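You operate a simulated robot arm through the tools that you are given. There is no shell and no other tool.

The job below is to be done with a simulated two-armed robot. You get a single attempt, and the scene is never put back.

JOB
Pick up the orange sponge with one hand, pass it to the other hand and put it on the pan stand top. Set down upright: orange sponge.

The check looks at the end state, three seconds after you hand in, the way a careful person would. Anything else that was tipped, shoved, dropped, spilled or broken makes it a failure.

ROBOT AND FRAMES
Two 7-joint arms with two-finger parallel grippers on one trunk, on a base that drives. Base frame: it is fixed to the floor where the robot stands at the start and does not move with it; the origin is under the middle of the robot, x ahead of it, y to its left, z up. Readings come in mm, rad, newtons and seconds.
The left shoulder is at the start at [60, 143, 926], the right one opposite. With the tool pointing down near the work surface each hand reaches from about 300 to 720 mm from the robot's upright axis, wherever it stands, measured 20 degrees to its own side. Places, roughly: orange sponge [-3500, -250, 1000]; pan stand top [-4900, -1200, 900]. Payload 1.57 kg a hand.
Tool frame (each hand has its own): the origin (TCP) lies between the finger pads and is the grasp point; the fingertips stand 30 mm ahead of it; z points along the fingers, y is the line along which they close. The gripper opens to 110 mm. The fingers are 24 mm wide and 12 mm thick; the gripper's body (48 by 112 mm) begins 78 mm behind the TCP.
Orientation is told as [roll, pitch, yaw] about the base's x, y, z axes, in that order, counted from this pose: with the fingers straight down and closing along the base's y, the tool's x points along the base's -x, its y along +y and its z along -z.

CONTROLS
- The arms move only by the tool jog_arm. It takes "left_plan", "right_plan" or both (then of equal length, played together; a hand with none holds still); each is one flat list of numbers, 7 for each row, row after row: the shift along the base's x, y, z in units of 40 mm (1.0 is 40 mm), then the turn, a rotation vector about the base's x, y, z in units of 4 degrees (1.0 is 4 degrees), then the finger opening in mm, from 0 to 110. In form: [tx, ty, tz, wx, wy, wz, fingers, tx, ty, tz, wx, wy, wz, fingers, ...]. A call has 1 to 20 rows; each row shifts and turns the commanded pose from where the row before left it. A call with a number of a shift or a turn outside -1 to 1 is refused whole. A row lasts 0.2 s, in which the tool goes at most 50 mm and 0.15 rad; a call with a longer step from one row to the next is refused whole, and so is a gripper value outside its range. Where a pose cannot be reached the arm comes as near as it can. A force on the tool above 40 N (or 10 N above the force at the start of the call, whichever is more), or a blocked arm, ends the call early, and 0.2 s more pass. Each finger travels about 45 mm/s and halts on what it meets, pressing with about 24 N; the grip force reading is that of the motor and also rises with nothing between the fingers. The clock runs only during rows and for 0.2 s after the last one: add rows that do not move to give the fingers time. It gives the time, the measured TCP pose, the force on the tool (base axes), the opening and the grip force at its end, in the units of the frame above (readings bear some noise), with the torque about the TCP (base axes, N m) and any sound that the robot's microphone picked up.
- Cameras (640 x 400 px; columns grow to the right, rows downward): "scene" is now at [50.3, 10.2, 1543.4]; the picture's right is [0.13, -0.99, 0.00], its down [-0.68, -0.09, -0.73] and it looks along [0.73, 0.09, -0.68] (base axes); focal length 248 px, centre (320, 200). "left" rides on the left gripper at [70, -16, -141] in its tool frame; the picture's right is [0.23, 0.97, 0.00], its down [-0.85, 0.20, -0.48] and it looks along [-0.47, 0.11, 0.88] (tool axes); focal length 222 px, centre (320, 200). "right" rides on the right gripper at [70, 16, -141] in its tool frame; the picture's right is [-0.23, 0.97, 0.00], its down [-0.86, -0.20, -0.48] and it looks along [-0.47, -0.11, 0.88] (tool axes); focal length 222 px, centre (320, 200). There is no depth. A picture from a camera that has moved, and an enlarged one, comes with that camera's place and axes in the base frame and with its lens.
- snapshot(camera): a new picture of that camera. The clock stands still meanwhile.
- slide_trunk(by): slides the trunk up (or, below 0, down) by that many mm; the arms and the scene camera ride with it, the base frame stays. It gives what a move gives, with no picture.
- roll_base(legs): drives the robot by 1 to 6 legs, each [ahead, left, turn to the left] in mm, mm and rad, along the robot's own axes; the way and the turn of a leg run together, so that a leg with both is an arc; at most 1500 mm and 3.142 rad a leg. The arms and the cameras ride along, it lands a little off, and it stops where it bumps. It gives what a move gives.
- head_to(pan, tilt): turns the head with the scene camera to pan (to the left, within 1.501 rad either way) and tilt (down, from -0.506 to 1.204), counted from straight ahead of the robot. It gives what a move gives.
- close_up(camera, box): a new picture of the part [left, top, right, bottom] of that camera's present view, enlarged. The clock stands still meanwhile.
- finish_job(): hands the job in; it is judged then, once.

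Nothing tells you exact positions but the pictures and the camera data. Unless the task says otherwise, let go and move clear before handing in.

The tools are called after "Emit:" by a JSON object that holds its "op" and its "data". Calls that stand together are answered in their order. jog_arm: Moves the arms, as the interface text tells. Its arguments: {"type":"object","properties":{"left_plan":{"type":"array"},"right_plan":{"type":"array"}},"required":[]} The other tools are called the same way: slide_trunk (by) slides the trunk up or down; roll_base (legs) drives the base; head_to (pan, tilt) turns the head that bears the scene camera; snapshot (camera) takes a picture; close_up (camera, box) takes an enlarged picture of a part of a camera's view; finish_job () hands the job in.

At the start:

```text
time: 0.0
left_position: [486.9, 252.6, 1082.5]
left_ee_rot: [0.001, -0.001, 0.0]
left_force: [-0.4, 0.7, 0.1]
left_wrist_torque: [0.01, 0.01, -0.04]
left_gripper_width: 110.1
left_finger_force: 0.1
right_position: [544.5, -226.8, 1039.9]
right_ee_rot: [-0.001, 0.001, -0.001]
right_force: [0.9, -0.2, 0.0]
right_wrist_torque: [-0.03, 0.02, -0.04]
right_gripper_width: 110.1
right_finger_force: 0.1
trunk travel left (down, up): [-525.0, 65.0]
robot x, y, heading: [-3.1, -1.7, 0.001]
head pan, tilt: [0.126, 0.75]
```

scene: 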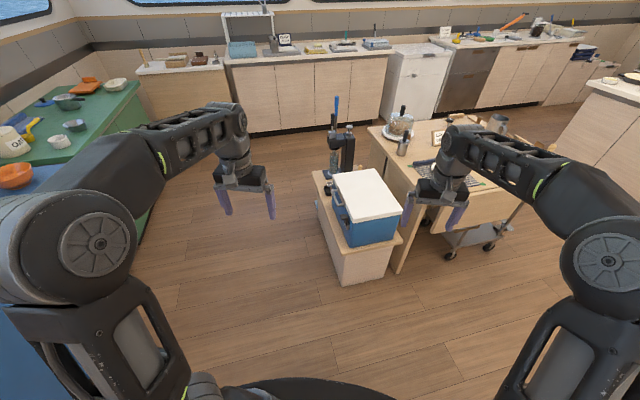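
right: 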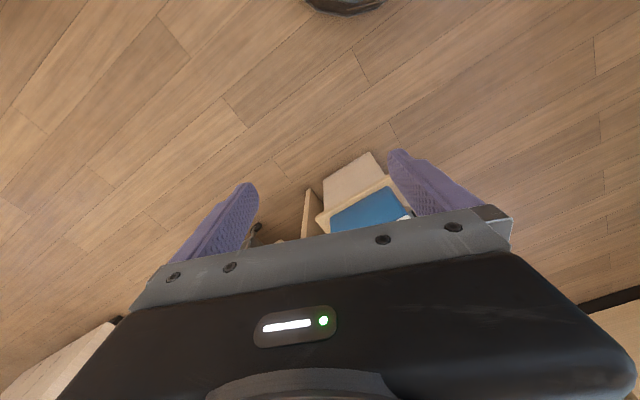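
left: 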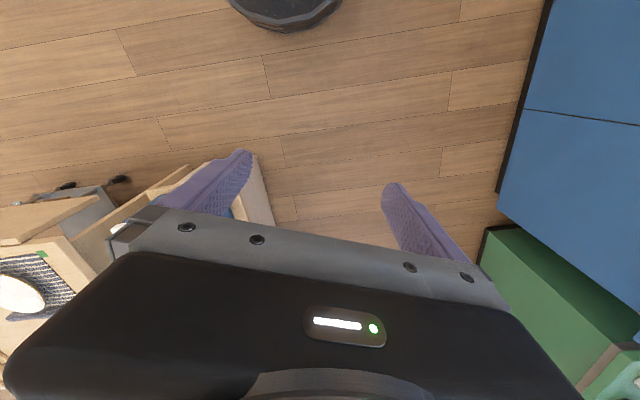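

I see a galley kitchen ahead with furniture; the sponge and pan stand are well behind the robot (negative x). I'll look left and right first to learn the surroundings before turning.

Emit:
{"op": "head_to", "data": {"pan": 1.5, "tilt": 0.5}}

Emit:
{"op": "snapshot", "data": {"camera": "scene"}}

Emit:
{"op": "head_to", "data": {"pan": -1.5, "tilt": 0.5}}

Emit:
{"op": "snapshot", "data": {"camera": "scene"}}

```text
time: 1.5
left_position: [488.2, 254.1, 1082.0]
left_ee_rot: [-0.001, 0.001, 0.001]
left_force: [0.9, 1.0, -0.3]
left_wrist_torque: [-0.02, 0.0, 0.02]
left_gripper_width: 110.2
left_finger_force: 0.0
right_position: [544.4, -226.0, 1039.9]
right_ee_rot: [0.0, 0.0, 0.001]
right_force: [-0.4, 1.1, -0.7]
right_wrist_torque: [0.04, 0.0, -0.01]
right_gripper_width: 110.0
right_finger_force: 0.1
trunk travel left (down, up): [-525.0, 65.0]
robot x, y, heading: [-1.4, 2.3, -0.003]
head pan, tilt: [1.499, 0.499]
```

```text
taken
camera scene: at [-25.4, 90.5, 1565.4], right [1.0, -0.07, 0.0], down [-0.03, -0.48, -0.88], along [0.06, 0.88, -0.48], focal length 248 px, centre (320, 200)
```

scene: 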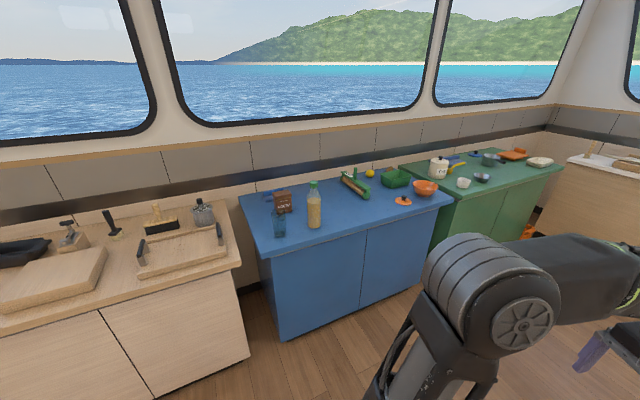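

```text
time: 4.1
left_position: [488.4, 253.8, 1083.5]
left_ee_rot: [-0.001, -0.001, 0.001]
left_force: [-0.4, 0.1, 0.3]
left_wrist_torque: [0.02, -0.01, 0.05]
left_gripper_width: 110.0
left_finger_force: 0.0
right_position: [544.7, -227.0, 1039.0]
right_ee_rot: [0.0, 0.0, -0.001]
right_force: [-0.4, 1.1, -0.8]
right_wrist_torque: [-0.03, 0.01, 0.01]
right_gripper_width: 109.8
right_finger_force: 0.1
trunk travel left (down, up): [-525.0, 65.0]
robot x, y, heading: [2.1, 3.7, 0.004]
head pan, tilt: [-1.499, 0.499]
```

```text
taken
camera scene: at [-25.4, -90.9, 1565.4], right [-1.0, -0.07, 0.0], down [-0.03, 0.48, -0.88], along [0.06, -0.88, -0.48], focal length 248 px, centre (320, 200)
```

scene: 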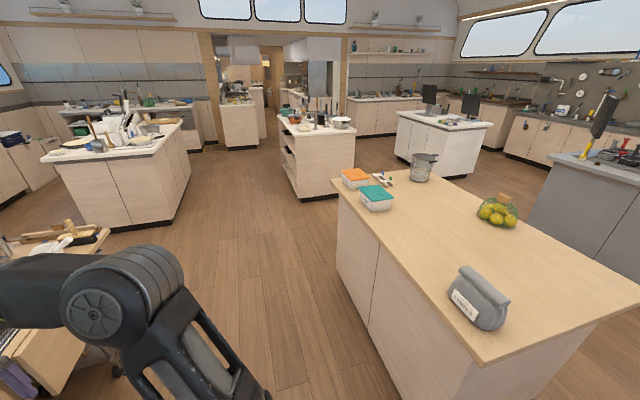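

The island to the right-rear comes within about 600 mm of the robot's axis, with the blue counter at about y=1080 to the left. I'll turn left in place part way and look.

Emit:
{"op": "roll_base", "data": {"legs": [[0, 0, 1.57], [0, 0, 0.9]]}}

Emit:
{"op": "head_to", "data": {"pan": 0.4, "tilt": 0.4}}

Emit:
{"op": "snapshot", "data": {"camera": "scene"}}

Emit:
{"op": "head_to", "data": {"pan": 1.2, "tilt": 0.5}}

Emit:
{"op": "snapshot", "data": {"camera": "scene"}}

```text
time: 10.6
left_position: [-535.3, 125.2, 1083.0]
left_ee_rot: [0.001, 0.001, 2.433]
left_force: [-0.1, 1.2, -0.7]
left_wrist_torque: [0.01, 0.04, -0.03]
left_gripper_width: 110.3
left_finger_force: 0.0
right_position: [-265.1, 525.9, 1040.0]
right_ee_rot: [0.0, 0.001, 2.433]
right_force: [0.7, -0.2, 0.8]
right_wrist_torque: [0.02, -0.01, 0.04]
right_gripper_width: 110.2
right_finger_force: 0.2
trunk travel left (down, up): [-525.0, 65.0]
robot x, y, heading: [0.8, 0.7, 2.436]
head pan, tilt: [-1.499, 0.499]
```

```text
time: 12.4
left_position: [-535.9, 124.4, 1082.4]
left_ee_rot: [-0.001, 0.0, 2.435]
left_force: [0.9, -0.2, -0.7]
left_wrist_torque: [0.02, 0.03, 0.02]
left_gripper_width: 109.8
left_finger_force: 0.0
right_position: [-266.4, 525.2, 1039.3]
right_ee_rot: [0.0, 0.0, 2.434]
right_force: [0.0, -0.6, -0.2]
right_wrist_torque: [0.01, 0.03, -0.05]
right_gripper_width: 110.1
right_finger_force: 0.1
trunk travel left (down, up): [-525.0, 65.0]
robot x, y, heading: [-1.5, -1.5, 2.431]
head pan, tilt: [0.4, 0.4]
```

```text
taken
camera scene: at [-67.7, 8.6, 1574.5], right [0.3, 0.95, 0.0], down [0.37, -0.12, -0.92], along [-0.88, 0.28, -0.39], focal length 248 px, centre (320, 200)
```

scene: 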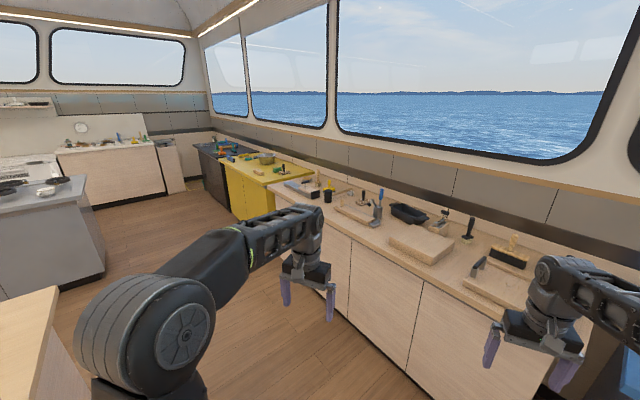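

```text
time: 13.6
left_position: [-534.2, 125.6, 1083.2]
left_ee_rot: [-0.002, -0.001, 2.432]
left_force: [0.8, -0.2, 0.8]
left_wrist_torque: [0.03, -0.04, 0.04]
left_gripper_width: 110.2
left_finger_force: 0.0
right_position: [-266.0, 526.4, 1039.9]
right_ee_rot: [0.0, 0.001, 2.433]
right_force: [0.2, -0.7, 1.0]
right_wrist_torque: [-0.01, 0.01, -0.03]
right_gripper_width: 110.0
right_finger_force: 0.1
trunk travel left (down, up): [-525.0, 65.0]
robot x, y, heading: [-2.7, 2.4, 2.432]
head pan, tilt: [1.201, 0.499]
```

```text
taken
camera scene: at [-59.6, -62.6, 1565.4], right [-0.47, 0.88, 0.0], down [0.42, 0.23, -0.88], along [-0.77, -0.41, -0.48], focal length 248 px, centre (320, 200)
```

scene: 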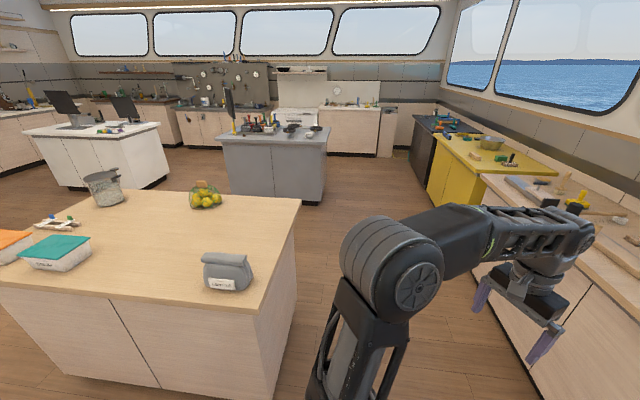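

The far-left corner holds the targets: the sponge is roughly near the dark counter in the distance, and the pan stand seems to be the narrow unit against the far wall. I'll zoom in on this area.

Emit:
{"op": "close_up", "data": {"camera": "scene", "box": [340, 80, 580, 230]}}

Emit:
{"op": "close_up", "data": {"camera": "scene", "box": [160, 60, 400, 210]}}

```text
2.67 times, centred on (460, 155) of scene
camera zoom: at [-59.6, -62.6, 1565.4], right [-0.47, 0.88, 0.0], down [0.42, 0.23, -0.88], along [-0.77, -0.41, -0.48], focal length 660 px, centre (-53, 320)
```

zoom: 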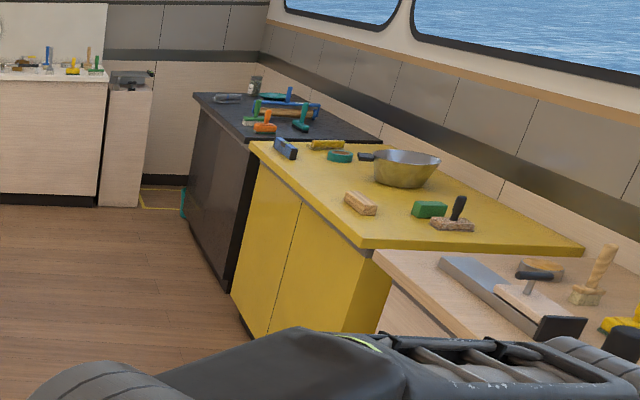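

```text
2.67 times, centred on (280, 135) of scene
camera zoom: at [-59.6, -62.6, 1565.4], right [-0.47, 0.88, 0.0], down [0.42, 0.23, -0.88], along [-0.77, -0.41, -0.48], focal length 660 px, centre (427, 373)
```

zoom: 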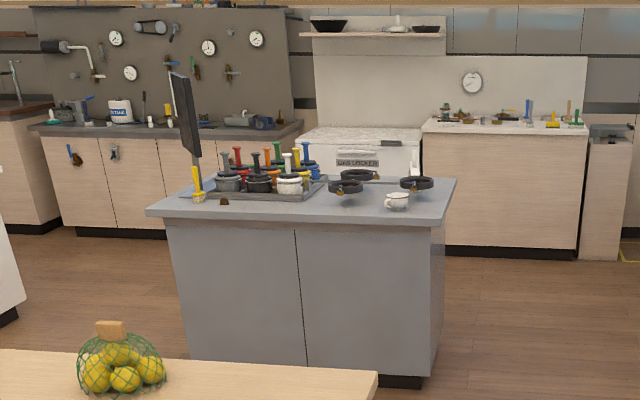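

The counters run along a wall angled about 20° to the x axis, with a clear corridor between them and the islands; the orange-handled sponge looks to be on the dark counter. I'll turn part way, shift into the middle of the corridor, align with it and check.

Emit:
{"op": "roll_base", "data": {"legs": [[0, 0, 0.5], [160, -253, 0], [0, 0, 0.56]]}}

Emit:
{"op": "head_to", "data": {"pan": 0.0, "tilt": 0.4}}

Emit:
{"op": "snapshot", "data": {"camera": "scene"}}

```text
time: 18.6
left_position: [-479.6, -124.2, 1082.6]
left_ee_rot: [0.0, 0.002, -2.797]
left_force: [-0.4, 0.0, -0.4]
left_wrist_torque: [0.0, 0.0, 0.0]
left_gripper_width: 109.9
left_finger_force: 0.0
right_position: [-694.8, 308.8, 1040.7]
right_ee_rot: [0.0, 0.0, -2.799]
right_force: [-0.8, -0.3, -0.5]
right_wrist_torque: [0.01, 0.0, 0.04]
right_gripper_width: 109.9
right_finger_force: 0.0
trunk travel left (down, up): [-525.0, 65.0]
robot x, y, heading: [-104.1, 279.6, -2.796]
head pan, tilt: [1.201, 0.499]
```

```text
time: 20.0
left_position: [-478.9, -124.2, 1082.5]
left_ee_rot: [0.001, -0.001, -2.796]
left_force: [-0.8, -0.1, 0.8]
left_wrist_torque: [0.0, 0.02, 0.0]
left_gripper_width: 109.9
left_finger_force: 0.0
right_position: [-693.2, 308.2, 1039.5]
right_ee_rot: [0.0, -0.001, -2.799]
right_force: [0.6, -0.4, 1.0]
right_wrist_torque: [-0.01, 0.01, -0.03]
right_gripper_width: 110.3
right_finger_force: 0.1
trunk travel left (down, up): [-525.0, 65.0]
robot x, y, heading: [-103.7, 283.7, -2.802]
head pan, tilt: [0.0, 0.4]
```

```text
taken
camera scene: at [-166.6, 258.0, 1574.5], right [-0.34, 0.94, 0.0], down [0.37, 0.13, -0.92], along [-0.87, -0.31, -0.39], focal length 248 px, centre (320, 200)
```

scene: 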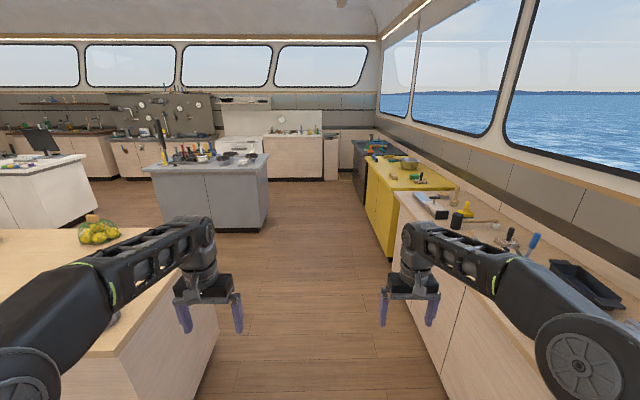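

I'm aligned with the corridor and it's clear ahead. I'll drive 2000 mm along it, then look at the dark counter.

Emit:
{"op": "roll_base", "data": {"legs": [[1300, 0, 0], [700, 0, 0]]}}

Emit:
{"op": "head_to", "data": {"pan": -0.4, "tilt": 0.5}}

Emit:
{"op": "snapshot", "data": {"camera": "scene"}}

Emit:
{"op": "close_up", "data": {"camera": "scene", "box": [220, 60, 460, 210]}}

```text
time: 29.9
left_position: [-2371.2, -749.8, 1082.5]
left_ee_rot: [-0.001, -0.001, -2.832]
left_force: [-0.4, 0.8, -0.3]
left_wrist_torque: [0.0, -0.01, -0.01]
left_gripper_width: 109.9
left_finger_force: 0.1
right_position: [-2569.8, -309.9, 1040.0]
right_ee_rot: [-0.001, 0.0, -2.834]
right_force: [-1.2, -0.3, 0.2]
right_wrist_torque: [0.0, -0.01, -0.01]
right_gripper_width: 110.1
right_finger_force: 0.0
trunk travel left (down, up): [-525.0, 65.0]
robot x, y, heading: [-1982.2, -359.2, -2.83]
head pan, tilt: [0.0, 0.4]
```

```text
time: 30.7
left_position: [-2370.6, -749.9, 1081.7]
left_ee_rot: [0.0, -0.001, -2.833]
left_force: [0.3, 0.2, 0.0]
left_wrist_torque: [-0.01, 0.0, -0.02]
left_gripper_width: 110.0
left_finger_force: 0.0
right_position: [-2570.6, -308.5, 1039.1]
right_ee_rot: [-0.001, -0.002, -2.836]
right_force: [-0.2, -0.2, -0.2]
right_wrist_torque: [-0.01, -0.01, -0.03]
right_gripper_width: 110.0
right_finger_force: 0.0
trunk travel left (down, up): [-525.0, 65.0]
robot x, y, heading: [-1978.5, -360.0, -2.836]
head pan, tilt: [-0.4, 0.499]
```

```text
taken
camera scene: at [-2047.1, -343.0, 1565.4], right [0.09, 1.0, 0.0], down [0.48, -0.04, -0.88], along [-0.87, 0.08, -0.48], focal length 248 px, centre (320, 200)
```

scene: 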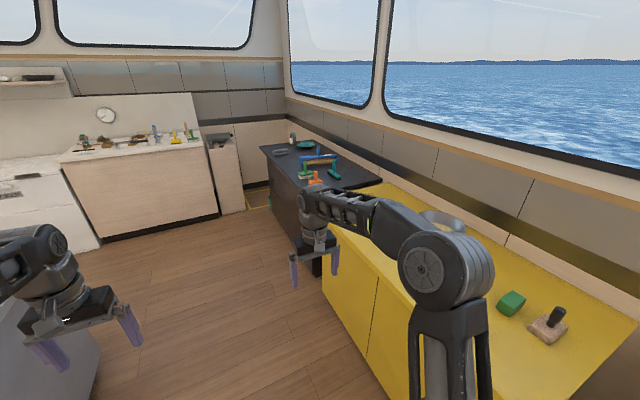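

```text
2.67 times, centred on (340, 135) of scene
camera zoom: at [-2047.1, -343.0, 1565.4], right [0.09, 1.0, 0.0], down [0.48, -0.04, -0.88], along [-0.87, 0.08, -0.48], focal length 660 px, centre (267, 373)
```

zoom: 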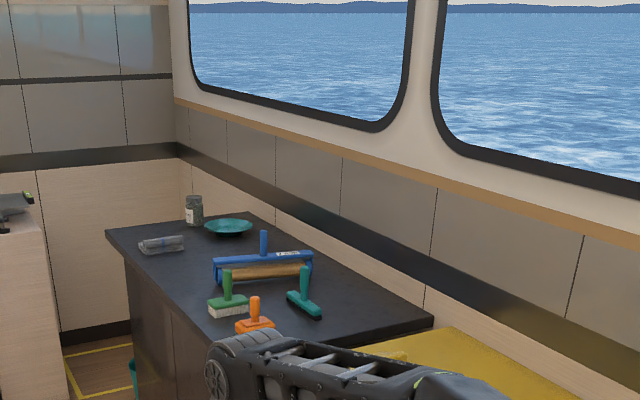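

The orange sponge (a block with an upright handle) is at about [-3410, -245, 950] on the dark counter, near its front edge, with green and teal brushes close by. I'll zoom in on it and on the pan stand before driving closer.

Emit:
{"op": "close_up", "data": {"camera": "scene", "box": [280, 130, 360, 180]}}

Emit:
{"op": "close_up", "data": {"camera": "scene", "box": [180, 110, 280, 220]}}

```text
8.00 times, centred on (320, 155) of scene
camera zoom: at [-2047.1, -343.0, 1565.4], right [0.09, 1.0, 0.0], down [0.48, -0.04, -0.88], along [-0.87, 0.08, -0.48], focal length 1981 px, centre (320, 560)
```

zoom: 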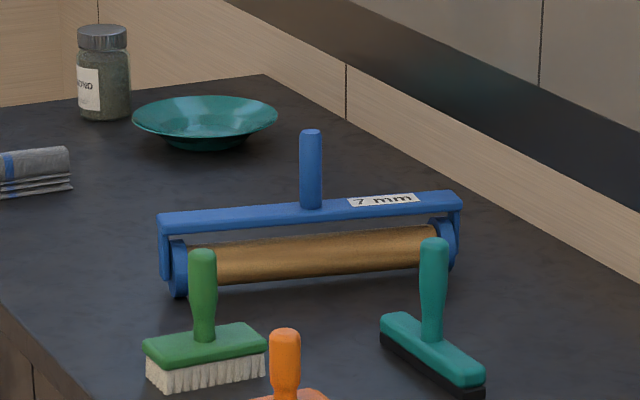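

```text
3.64 times, centred on (230, 165) of scene
camera zoom: at [-2047.1, -343.0, 1565.4], right [0.09, 1.0, 0.0], down [0.48, -0.04, -0.88], along [-0.87, 0.08, -0.48], focal length 900 px, centre (647, 327)
```

zoom: 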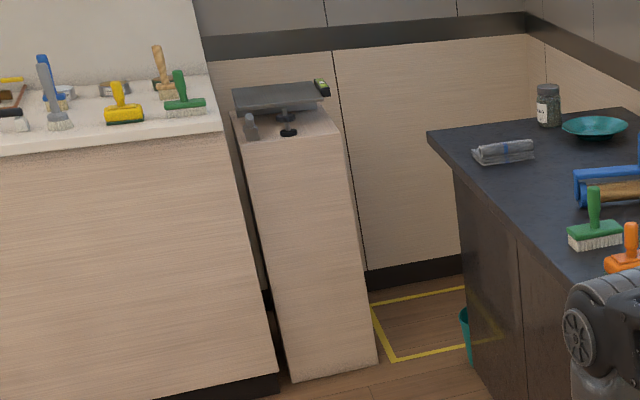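

The sponge has an upright cylindrical handle; the pan stand is a narrow wooden pillar carrying a metal plate device I need to see closer. I'll raise the trunk for clearance, drive in front of the dark counter and turn to face it.

Emit:
{"op": "slide_trunk", "data": {"by": 60}}

Emit:
{"op": "roll_base", "data": {"legs": [[1000, 0, 0], [0, 0, -1.0]]}}

Emit:
{"op": "head_to", "data": {"pan": 0.0, "tilt": 0.6}}

Emit:
{"op": "snapshot", "data": {"camera": "scene"}}

```text
time: 31.7
left_position: [-2372.0, -748.5, 1141.2]
left_ee_rot: [-0.002, 0.0, -2.832]
left_force: [0.4, -0.2, 0.1]
left_wrist_torque: [0.01, -0.02, 0.03]
left_gripper_width: 109.9
left_finger_force: 0.1
right_position: [-2570.3, -308.9, 1099.3]
right_ee_rot: [0.0, 0.001, -2.834]
right_force: [0.2, -0.1, 0.2]
right_wrist_torque: [0.0, -0.01, -0.01]
right_gripper_width: 110.3
right_finger_force: 0.0
trunk travel left (down, up): [-585.0, 5.0]
robot x, y, heading: [-1980.9, -359.1, -2.83]
head pan, tilt: [-0.4, 0.499]
```

```text
time: 39.4
left_position: [-3465.5, -566.7, 1143.3]
left_ee_rot: [-0.002, 0.0, 2.47]
left_force: [0.1, 0.8, 0.2]
left_wrist_torque: [0.03, 0.01, -0.02]
left_gripper_width: 109.8
left_finger_force: 0.1
right_position: [-3211.8, -154.9, 1099.3]
right_ee_rot: [0.0, -0.001, 2.468]
right_force: [-0.3, -0.3, -0.4]
right_wrist_torque: [-0.03, -0.01, 0.04]
right_gripper_width: 109.9
right_finger_force: 0.0
trunk travel left (down, up): [-585.0, 5.0]
robot x, y, heading: [-2924.9, -675.2, 2.464]
head pan, tilt: [-0.4, 0.499]
```

```text
time: 40.3
left_position: [-3467.1, -565.4, 1142.3]
left_ee_rot: [0.0, 0.0, 2.469]
left_force: [0.6, 0.0, 0.2]
left_wrist_torque: [-0.03, -0.02, 0.0]
left_gripper_width: 109.9
left_finger_force: 0.0
right_position: [-3211.4, -155.9, 1100.2]
right_ee_rot: [-0.001, 0.001, 2.469]
right_force: [0.3, 0.0, -0.2]
right_wrist_torque: [0.03, 0.01, 0.01]
right_gripper_width: 110.1
right_finger_force: 0.0
trunk travel left (down, up): [-585.0, 5.0]
robot x, y, heading: [-2927.0, -671.4, 2.467]
head pan, tilt: [0.0, 0.6]
```

```text
taken
camera scene: at [-2974.9, -635.4, 1616.3], right [0.62, 0.78, 0.0], down [0.44, -0.35, -0.83], along [-0.64, 0.51, -0.56], focal length 248 px, centre (320, 200)
```

scene: 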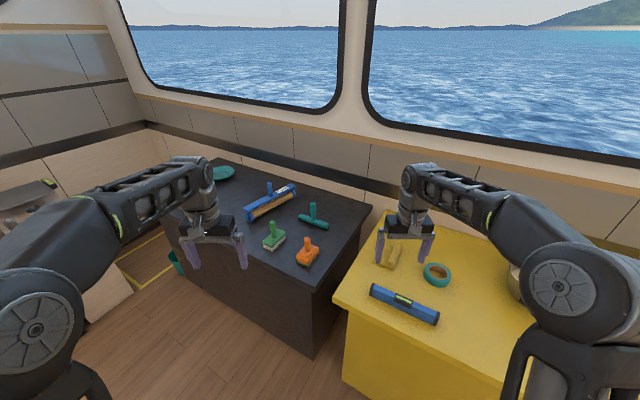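

Emit:
{"op": "close_up", "data": {"camera": "scene", "box": [240, 190, 360, 290]}}

```text
4.00 times, centred on (300, 240) of scene
camera zoom: at [-2974.9, -635.4, 1616.3], right [0.62, 0.78, 0.0], down [0.44, -0.35, -0.83], along [-0.64, 0.51, -0.56], focal length 990 px, centre (400, 40)
```

zoom: 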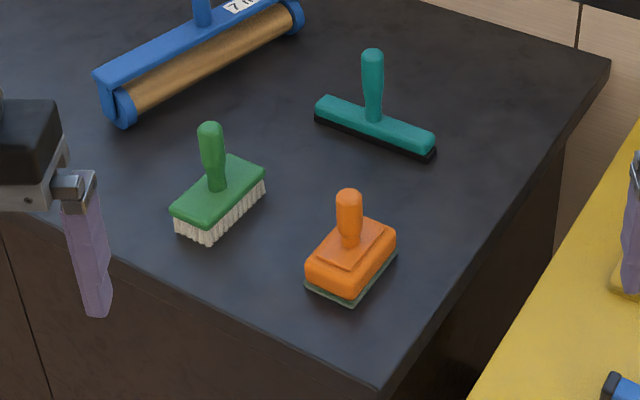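

The sponge is clearly visible now: handle top about [-3566, -228, 945], block roughly 87×55 mm with its long side perpendicular to the counter front, counter at about z=836. Let me also inspect the pan stand from here before deciding on hands.

Emit:
{"op": "head_to", "data": {"pan": 0.96, "tilt": 0.4}}

Emit:
{"op": "snapshot", "data": {"camera": "scene"}}

Emit:
{"op": "close_up", "data": {"camera": "scene", "box": [270, 130, 390, 205]}}

```text
time: 41.5
left_position: [-3467.1, -565.7, 1143.8]
left_ee_rot: [0.0, 0.001, 2.468]
left_force: [0.0, -0.2, -0.7]
left_wrist_torque: [0.01, -0.02, -0.01]
left_gripper_width: 109.8
left_finger_force: 0.2
right_position: [-3211.1, -156.1, 1100.0]
right_ee_rot: [0.0, -0.001, 2.467]
right_force: [-0.5, -0.2, 0.5]
right_wrist_torque: [-0.01, 0.02, 0.0]
right_gripper_width: 109.8
right_finger_force: 0.0
trunk travel left (down, up): [-585.0, 5.0]
robot x, y, heading: [-2928.8, -666.5, 2.471]
head pan, tilt: [0.96, 0.4]
```

```text
taken
camera scene: at [-2994.7, -716.7, 1634.5], right [-0.28, 0.96, 0.0], down [0.37, 0.11, -0.92], along [-0.88, -0.26, -0.39], focal length 248 px, centre (320, 200)
```

scene: 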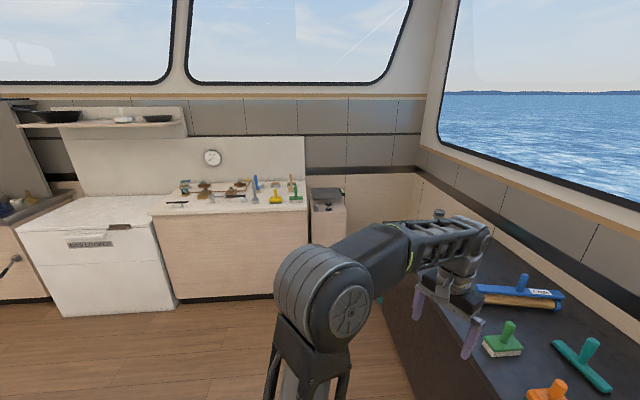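

```text
5.33 times, centred on (330, 168) of scene
camera zoom: at [-2994.7, -716.7, 1634.5], right [-0.28, 0.96, 0.0], down [0.37, 0.11, -0.92], along [-0.88, -0.26, -0.39], focal length 1320 px, centre (267, 373)
```

zoom: 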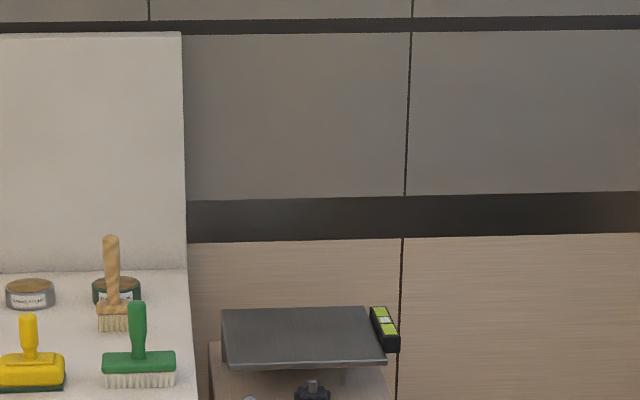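

Emit:
{"op": "close_up", "data": {"camera": "scene", "box": [300, 180, 350, 220]}}

```text
10.00 times, centred on (325, 200) of scene
camera zoom: at [-2994.7, -716.7, 1634.5], right [-0.28, 0.96, 0.0], down [0.37, 0.11, -0.92], along [-0.88, -0.26, -0.39], focal length 2476 px, centre (270, 200)
```

zoom: 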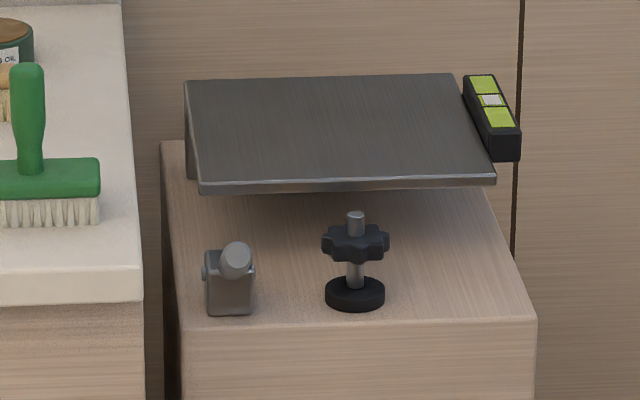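

The pan stand top is a flat metal plate on a narrow wooden cabinet, with a small spirit level beside its right edge. My plan is for the left hand to take the sponge's block from the front at a tilt. The right hand will then take the handle from above and place it. First I'll square up to the counter in front of the sponge.

Emit:
{"op": "roll_base", "data": {"legs": [[0, 0, -0.547], [34, 297, 0]]}}

Emit:
{"op": "head_to", "data": {"pan": 0.2, "tilt": 0.85}}

Emit:
{"op": "snapshot", "data": {"camera": "scene"}}

Emit:
{"op": "snapshot", "data": {"camera": "left"}}

```text
time: 45.1
left_position: [-3622.4, -369.8, 1141.5]
left_ee_rot: [-0.002, 0.0, 1.919]
left_force: [-0.8, -0.7, 0.3]
left_wrist_torque: [0.04, -0.05, -0.02]
left_gripper_width: 109.9
left_finger_force: 0.0
right_position: [-3190.5, -153.4, 1100.7]
right_ee_rot: [0.001, -0.001, 1.919]
right_force: [-0.6, -0.2, 0.3]
right_wrist_torque: [0.01, -0.01, 0.01]
right_gripper_width: 110.0
right_finger_force: 0.0
trunk travel left (down, up): [-585.0, 5.0]
robot x, y, heading: [-3219.7, -740.4, 1.917]
head pan, tilt: [0.96, 0.4]
```

```text
time: 46.2
left_position: [-3619.9, -370.4, 1142.9]
left_ee_rot: [0.001, -0.001, 1.92]
left_force: [-0.4, -0.3, -0.3]
left_wrist_torque: [0.04, 0.02, -0.02]
left_gripper_width: 110.2
left_finger_force: 0.1
right_position: [-3188.4, -152.7, 1099.6]
right_ee_rot: [0.001, -0.001, 1.919]
right_force: [0.2, 0.9, 0.5]
right_wrist_torque: [-0.01, 0.03, 0.03]
right_gripper_width: 110.1
right_finger_force: 0.0
trunk travel left (down, up): [-585.0, 5.0]
robot x, y, heading: [-3216.6, -743.5, 1.921]
head pan, tilt: [0.201, 0.85]
```

```text
taken
camera scene: at [-3248.9, -703.5, 1595.4], right [0.85, 0.52, 0.0], down [0.39, -0.64, -0.66], along [-0.35, 0.56, -0.75], focal length 248 px, centre (320, 200)
```

scene: 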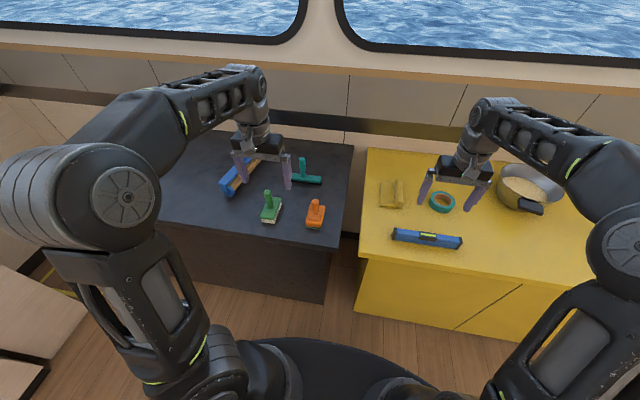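

```text
taken
camera left: at [-3583.1, -430.9, 1284.4], right [-0.84, -0.55, 0.0], down [-0.48, 0.74, 0.48], along [-0.26, 0.4, -0.88], focal length 222 px, centre (320, 200)
```

left: 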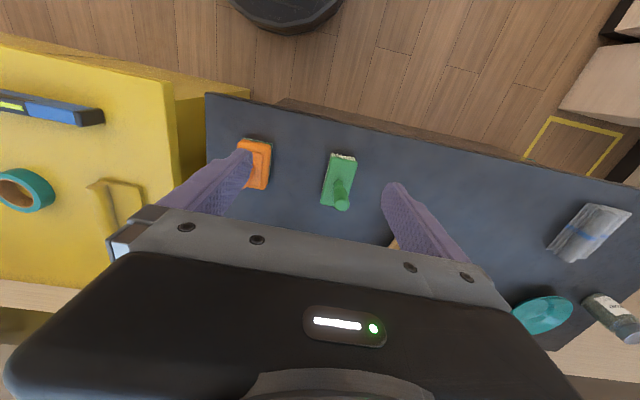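

Emit:
{"op": "close_up", "data": {"camera": "scene", "box": [280, 180, 360, 230]}}

Emit:
{"op": "close_up", "data": {"camera": "left", "box": [200, 90, 380, 220]}}

```text
8.00 times, centred on (320, 205) of scene
camera zoom: at [-3248.9, -703.5, 1595.4], right [0.85, 0.52, 0.0], down [0.39, -0.64, -0.66], along [-0.35, 0.56, -0.75], focal length 1981 px, centre (320, 160)
```

zoom: 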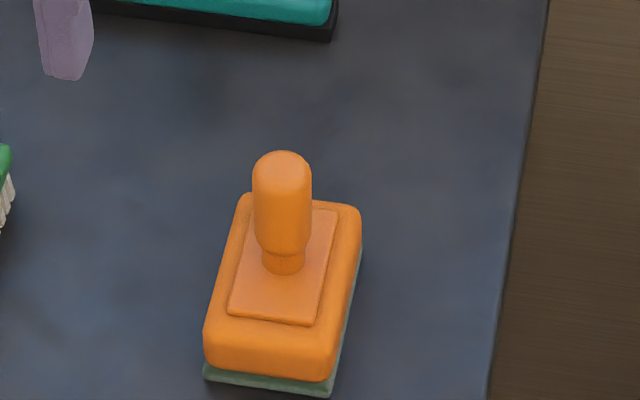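

```text
3.08 times, centred on (290, 155) of left
camera zoom: at [-3583.1, -430.9, 1284.4], right [-0.84, -0.55, 0.0], down [-0.48, 0.74, 0.48], along [-0.26, 0.4, -0.88], focal length 684 px, centre (412, 338)
```

zoom: 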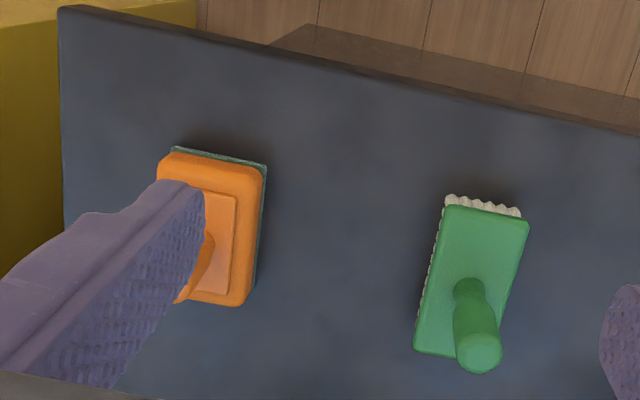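

The sponge sits about 590–600 mm ahead and 145 mm left of the robot, aligned with my heading. I'll tilt the left hand about 44° forward and line it up sideways with the sponge while staying high.

Emit:
{"op": "jog_arm", "data": {"left_plan": [0.231, 0.084, 0, 0.94, 0.3413, 0, 100, 0.231, 0.084, 0, 0.94, 0.3413, 0, 100, 0.231, 0.084, 0, 0.94, 0.3413, 0, 100, 0.231, 0.084, 0, 0.94, 0.3413, 0, 100, 0.231, 0.084, 0, 0.94, 0.3413, 0, 100, 0.231, 0.084, 0, 0.94, 0.3413, 0, 100, 0.231, 0.084, 0, 0.94, 0.3413, 0, 100, 0.231, 0.084, 0, 0.94, 0.3413, 0, 100, 0.231, 0.084, 0, 0.94, 0.3413, 0, 100, 0.231, 0.084, 0, 0.94, 0.3413, 0, 100, 0.231, 0.084, 0, 0.94, 0.3413, 0, 100]}}

Emit:
{"op": "snapshot", "data": {"camera": "scene"}}

Emit:
{"op": "snapshot", "data": {"camera": "left"}}

```text
time: 48.6
left_position: [-3519.9, -331.4, 1142.6]
left_ee_rot: [0.0, -0.769, 1.921]
left_force: [0.3, -0.5, -0.1]
left_wrist_torque: [0.02, -0.01, 0.05]
left_gripper_width: 99.8
left_finger_force: 0.0
right_position: [-3189.2, -153.5, 1099.1]
right_ee_rot: [-0.001, 0.001, 1.919]
right_force: [0.0, -0.1, -0.6]
right_wrist_torque: [0.0, -0.03, -0.01]
right_gripper_width: 109.8
right_finger_force: 0.0
trunk travel left (down, up): [-585.0, 5.0]
robot x, y, heading: [-3215.4, -746.1, 1.917]
head pan, tilt: [0.201, 0.85]
```

```text
taken
camera scene: at [-3248.7, -703.6, 1595.4], right [0.85, 0.52, 0.0], down [0.39, -0.64, -0.66], along [-0.34, 0.56, -0.75], focal length 248 px, centre (320, 200)
```

scene: 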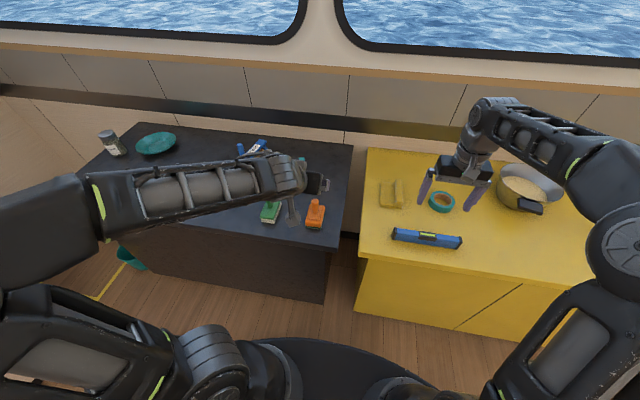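

```text
taken
camera left: at [-3455.2, -467.1, 1196.0], right [-0.86, -0.49, -0.16], down [-0.28, 0.2, 0.94], along [-0.43, 0.85, -0.31], focal length 222 px, centre (320, 200)
```

left: 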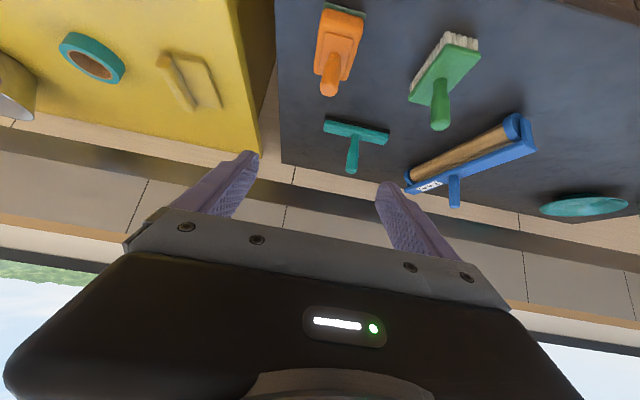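

Emit:
{"op": "close_up", "data": {"camera": "left", "box": [290, 0, 410, 100]}}

Emit:
{"op": "close_up", "data": {"camera": "scene", "box": [260, 160, 360, 240]}}

```text
4.00 times, centred on (350, 50) of left
camera zoom: at [-3455.2, -467.1, 1196.0], right [-0.86, -0.49, -0.16], down [-0.28, 0.2, 0.94], along [-0.43, 0.85, -0.31], focal length 888 px, centre (200, 800)
```

zoom: 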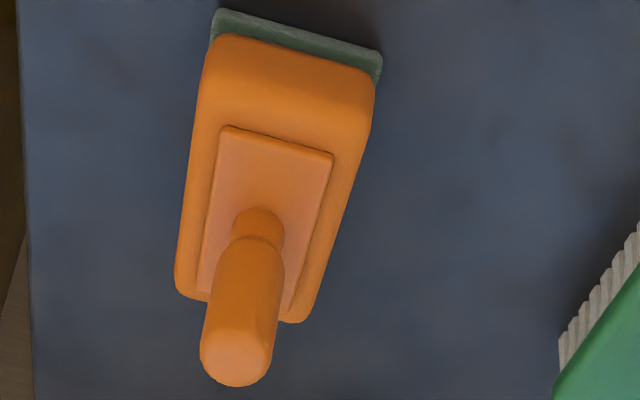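

```text
5.00 times, centred on (310, 200) of scene
camera zoom: at [-3248.7, -703.6, 1595.4], right [0.85, 0.52, 0.0], down [0.39, -0.64, -0.66], along [-0.34, 0.56, -0.75], focal length 1238 px, centre (370, 200)
```

zoom: 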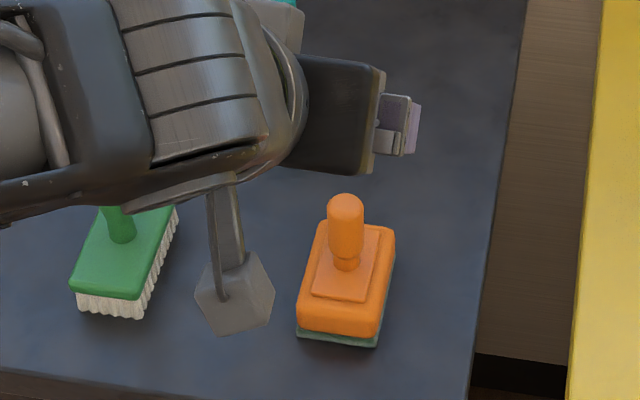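

The sponge handle top and base are consistent with the counter being at about z = 845 ± 10. I'll lower the tilted left hand to a pre-grasp point in front of the sponge and re-measure from the wrist camera.

Emit:
{"op": "jog_arm", "data": {"left_plan": [0.022, -0.073, -0.75, 0, 0, 0, 100, 0.022, -0.073, -0.75, 0, 0, 0, 100, 0.022, -0.073, -0.75, 0, 0, 0, 100, 0.022, -0.073, -0.75, 0, 0, 0, 100, 0.022, -0.073, -0.75, 0, 0, 0, 100, 0.022, -0.073, -0.75, 0, 0, 0, 100]}}

Emit:
{"op": "snapshot", "data": {"camera": "scene"}}

Emit:
{"op": "snapshot", "data": {"camera": "left"}}

Emit:
{"op": "snapshot", "data": {"camera": "right"}}

```text
time: 50.0
left_position: [-3515.7, -342.6, 961.9]
left_ee_rot: [0.0, -0.767, 1.92]
left_force: [0.0, 0.3, 0.0]
left_wrist_torque: [0.0, 0.01, -0.02]
left_gripper_width: 99.8
left_finger_force: 0.0
left hand out of reach, approached as far as the arm can: row 5, 6
right_position: [-3188.7, -152.0, 1098.5]
right_ee_rot: [0.001, -0.001, 1.92]
right_force: [0.9, -0.5, 0.4]
right_wrist_torque: [-0.02, 0.02, -0.02]
right_gripper_width: 110.0
right_finger_force: 0.0
trunk travel left (down, up): [-585.0, 5.0]
robot x, y, heading: [-3216.4, -742.8, 1.92]
head pan, tilt: [0.201, 0.85]
```

```text
taken
camera scene: at [-3249.1, -702.7, 1595.4], right [0.85, 0.52, 0.0], down [0.39, -0.64, -0.66], along [-0.34, 0.56, -0.75], focal length 248 px, centre (320, 200)
```

scene: 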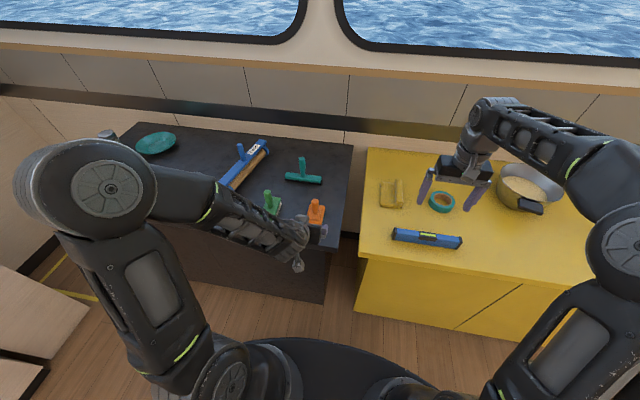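

```text
taken
camera left: at [-3449.4, -476.8, 1015.9], right [-0.86, -0.49, -0.16], down [-0.28, 0.2, 0.94], along [-0.43, 0.85, -0.31], focal length 222 px, centre (320, 200)
```

left: 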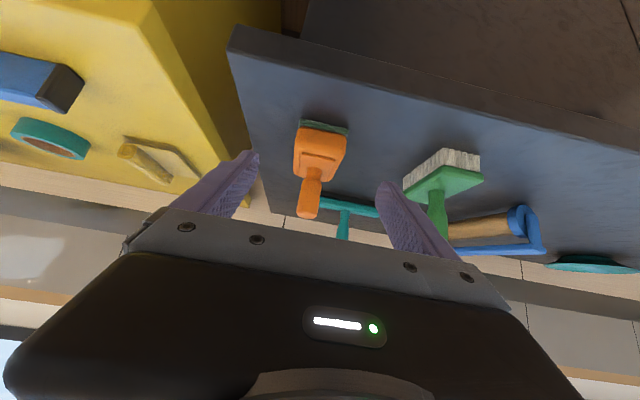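

```text
taken
camera right: at [-3179.8, -222.1, 1240.5], right [-0.99, -0.12, 0.0], down [-0.1, 0.87, 0.48], along [-0.06, 0.47, -0.88], focal length 222 px, centre (320, 200)
```

right: 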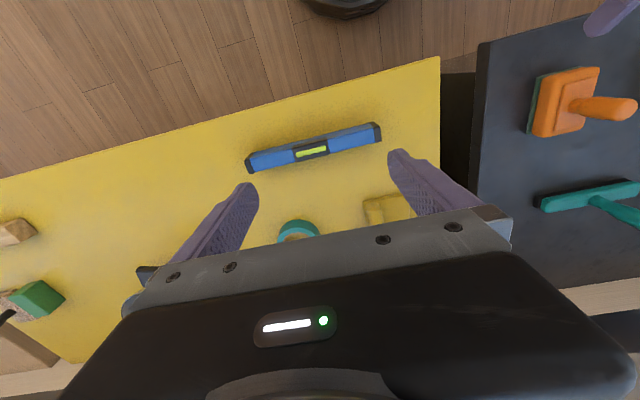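

The left arm is near its limit at this tilt so close to the body; I'll want to back the base up a little. The right wrist camera also sees the sponge from the side, which gives a good baseline, so let me zoom there.

Emit:
{"op": "close_up", "data": {"camera": "right", "box": [500, 40, 640, 160]}}

Emit:
{"op": "close_up", "data": {"camera": "left", "box": [260, 100, 380, 230]}}

Emit:
{"op": "close_up", "data": {"camera": "scene", "box": [270, 180, 350, 240]}}

```text
3.33 times, centred on (570, 100) of right
camera zoom: at [-3179.8, -222.1, 1240.5], right [-0.99, -0.12, 0.0], down [-0.1, 0.87, 0.48], along [-0.06, 0.47, -0.88], focal length 740 px, centre (-513, 533)
```

zoom: 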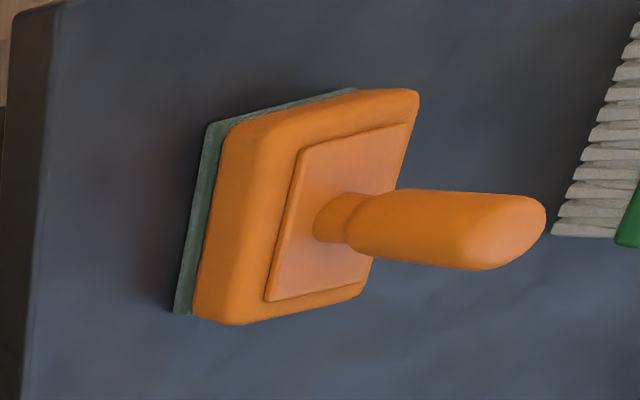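

```text
3.08 times, centred on (320, 165) of left
camera zoom: at [-3449.4, -476.8, 1015.9], right [-0.86, -0.49, -0.16], down [-0.28, 0.2, 0.94], along [-0.43, 0.85, -0.31], focal length 684 px, centre (320, 308)
```

zoom: 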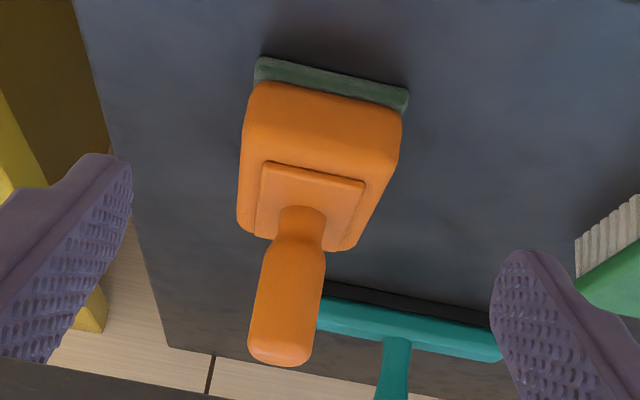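

```text
6.67 times, centred on (310, 210) of scene
camera zoom: at [-3249.1, -702.7, 1595.4], right [0.85, 0.52, 0.0], down [0.39, -0.64, -0.66], along [-0.34, 0.56, -0.75], focal length 1651 px, centre (387, 133)
```

zoom: 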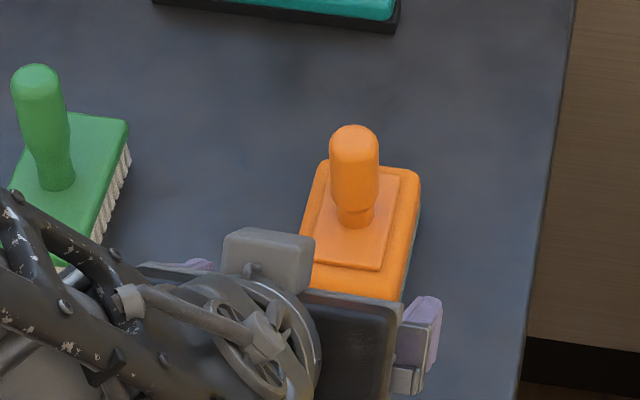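

With the right-wrist view the fit is good: counter z ≈ 845, sponge centre ≈ [-3558, -230], top ≈ 952, and the left hand is laterally centred on it. I'll back the base up 70 mm for better arm posture, then re-approach.

Emit:
{"op": "roll_base", "data": {"legs": [[-70, 0, 0]]}}

Emit:
{"op": "snapshot", "data": {"camera": "left"}}

```text
time: 51.0
left_position: [-3491.0, -408.6, 962.6]
left_ee_rot: [0.002, -0.769, 1.92]
left_force: [-0.1, -0.7, -0.3]
left_wrist_torque: [0.04, 0.01, -0.02]
left_gripper_width: 100.3
left_finger_force: 0.2
right_position: [-3165.5, -220.2, 1100.3]
right_ee_rot: [0.001, -0.002, 1.918]
right_force: [-0.8, -0.1, -0.6]
right_wrist_torque: [0.07, 0.03, -0.02]
right_gripper_width: 110.1
right_finger_force: 0.1
trunk travel left (down, up): [-585.0, 5.0]
robot x, y, heading: [-3194.3, -806.1, 1.922]
head pan, tilt: [0.201, 0.85]
```

```text
taken
camera left: at [-3425.0, -544.3, 1016.9], right [-0.86, -0.49, -0.16], down [-0.28, 0.2, 0.94], along [-0.43, 0.85, -0.31], focal length 222 px, centre (320, 200)
```

left: 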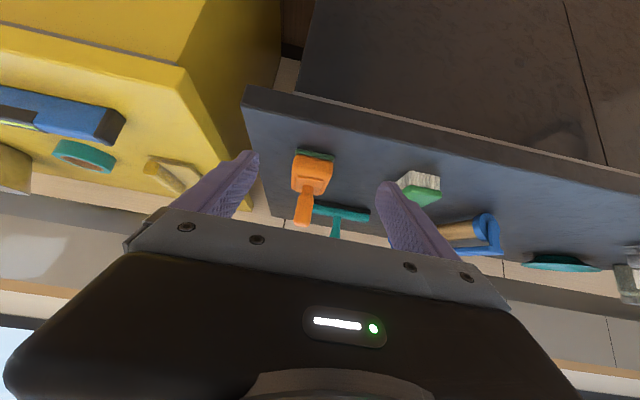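

Emit:
{"op": "jog_arm", "data": {"left_plan": [-0.241, 0.621, -0.26, 0, 0, 0, 100, -0.241, 0.621, -0.26, 0, 0, 0, 100, -0.241, 0.621, -0.26, 0, 0, 0, 100, -0.241, 0.621, -0.26, 0, 0, 0, 100]}}

Emit:
{"op": "snapshot", "data": {"camera": "left"}}

Emit:
{"op": "snapshot", "data": {"camera": "right"}}

Emit:
{"op": "snapshot", "data": {"camera": "scene"}}

```text
time: 52.0
left_position: [-3528.3, -309.5, 920.5]
left_ee_rot: [0.002, -0.765, 1.921]
left_force: [0.2, 0.5, -0.6]
left_wrist_torque: [0.02, -0.04, 0.01]
left_gripper_width: 99.9
left_finger_force: 0.1
right_position: [-3166.1, -218.6, 1099.0]
right_ee_rot: [0.0, 0.002, 1.919]
right_force: [0.0, -0.4, -0.2]
right_wrist_torque: [0.0, 0.01, 0.01]
right_gripper_width: 109.9
right_finger_force: 0.0
trunk travel left (down, up): [-585.0, 5.0]
robot x, y, heading: [-3193.9, -803.8, 1.916]
head pan, tilt: [0.201, 0.85]
```

```text
taken
camera left: at [-3464.3, -445.0, 974.2], right [-0.86, -0.49, -0.16], down [-0.28, 0.2, 0.94], along [-0.43, 0.85, -0.31], focal length 222 px, centre (320, 200)
```

left: 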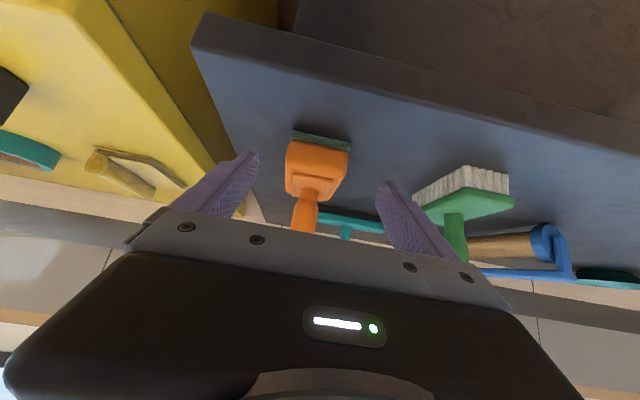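

```text
taken
camera right: at [-3156.2, -288.0, 1240.6], right [-0.99, -0.12, 0.0], down [-0.1, 0.87, 0.48], along [-0.06, 0.47, -0.88], focal length 222 px, centre (320, 200)
```

right: 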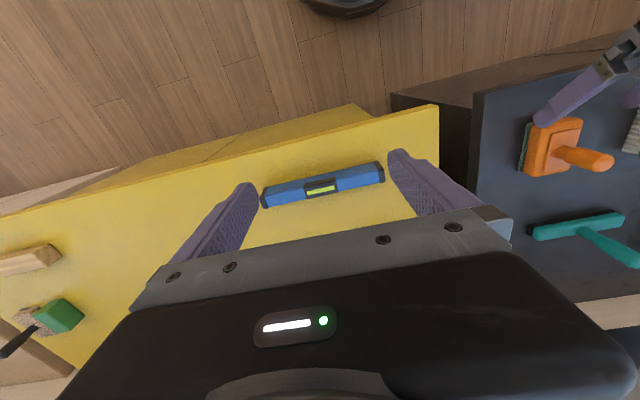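

```text
taken
camera scene: at [-3225.5, -768.7, 1595.4], right [0.85, 0.52, 0.0], down [0.39, -0.64, -0.66], along [-0.34, 0.56, -0.75], focal length 248 px, centre (320, 200)
```

scene: 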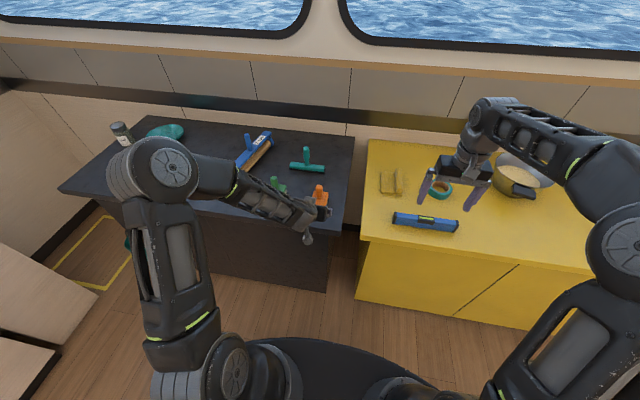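

The fingers are straddling the sponge block's line nicely. Now I'll advance the last 60 mm along the finger direction, slowly.

Emit:
{"op": "jog_arm", "data": {"left_plan": [-0.095, 0.243, -0.266, 0, 0, 0, 100, -0.095, 0.243, -0.266, 0, 0, 0, 100, -0.095, 0.243, -0.266, 0, 0, 0, 100]}}

Emit:
{"op": "close_up", "data": {"camera": "right", "box": [500, 80, 640, 200]}}

Emit:
{"op": "close_up", "data": {"camera": "left", "box": [200, 80, 440, 240]}}

```text
time: 52.8
left_position: [-3539.7, -278.7, 887.0]
left_ee_rot: [0.001, -0.765, 1.919]
left_force: [-0.2, -0.3, -0.5]
left_wrist_torque: [0.0, -0.03, 0.02]
left_gripper_width: 100.1
left_finger_force: 0.1
right_position: [-3165.6, -218.8, 1099.0]
right_ee_rot: [-0.001, -0.001, 1.921]
right_force: [-0.5, -0.1, -1.1]
right_wrist_torque: [-0.04, -0.02, -0.02]
right_gripper_width: 109.9
right_finger_force: 0.1
trunk travel left (down, up): [-585.0, 5.0]
robot x, y, heading: [-3194.1, -805.7, 1.917]
head pan, tilt: [0.201, 0.85]
```

```text
3.33 times, centred on (570, 140) of right
camera zoom: at [-3156.2, -288.1, 1240.6], right [-0.99, -0.12, 0.0], down [-0.1, 0.87, 0.48], along [-0.06, 0.47, -0.88], focal length 740 px, centre (-513, 400)
```

zoom: 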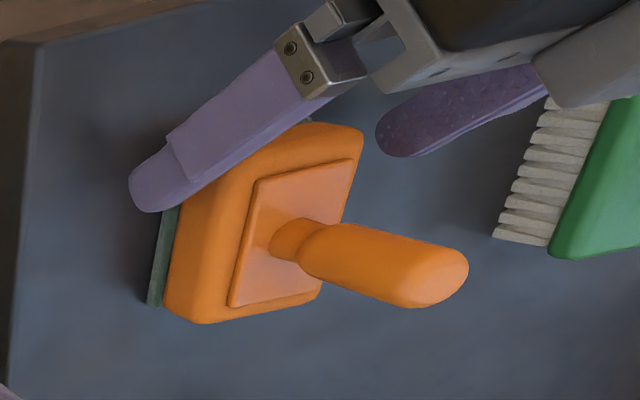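

```text
2.50 times, centred on (320, 160) of left
camera zoom: at [-3475.0, -415.2, 941.6], right [-0.86, -0.49, -0.16], down [-0.28, 0.2, 0.94], along [-0.43, 0.85, -0.31], focal length 555 px, centre (320, 300)
```

zoom: 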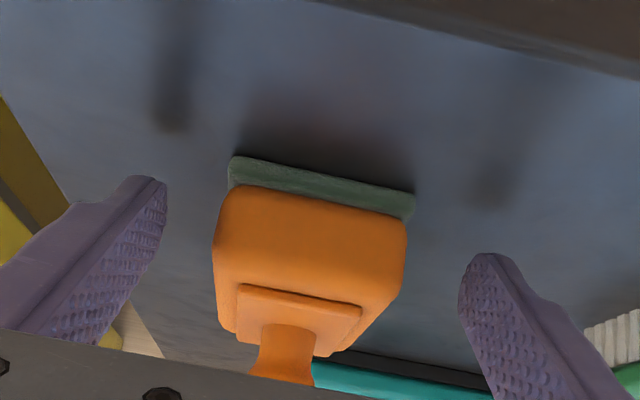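

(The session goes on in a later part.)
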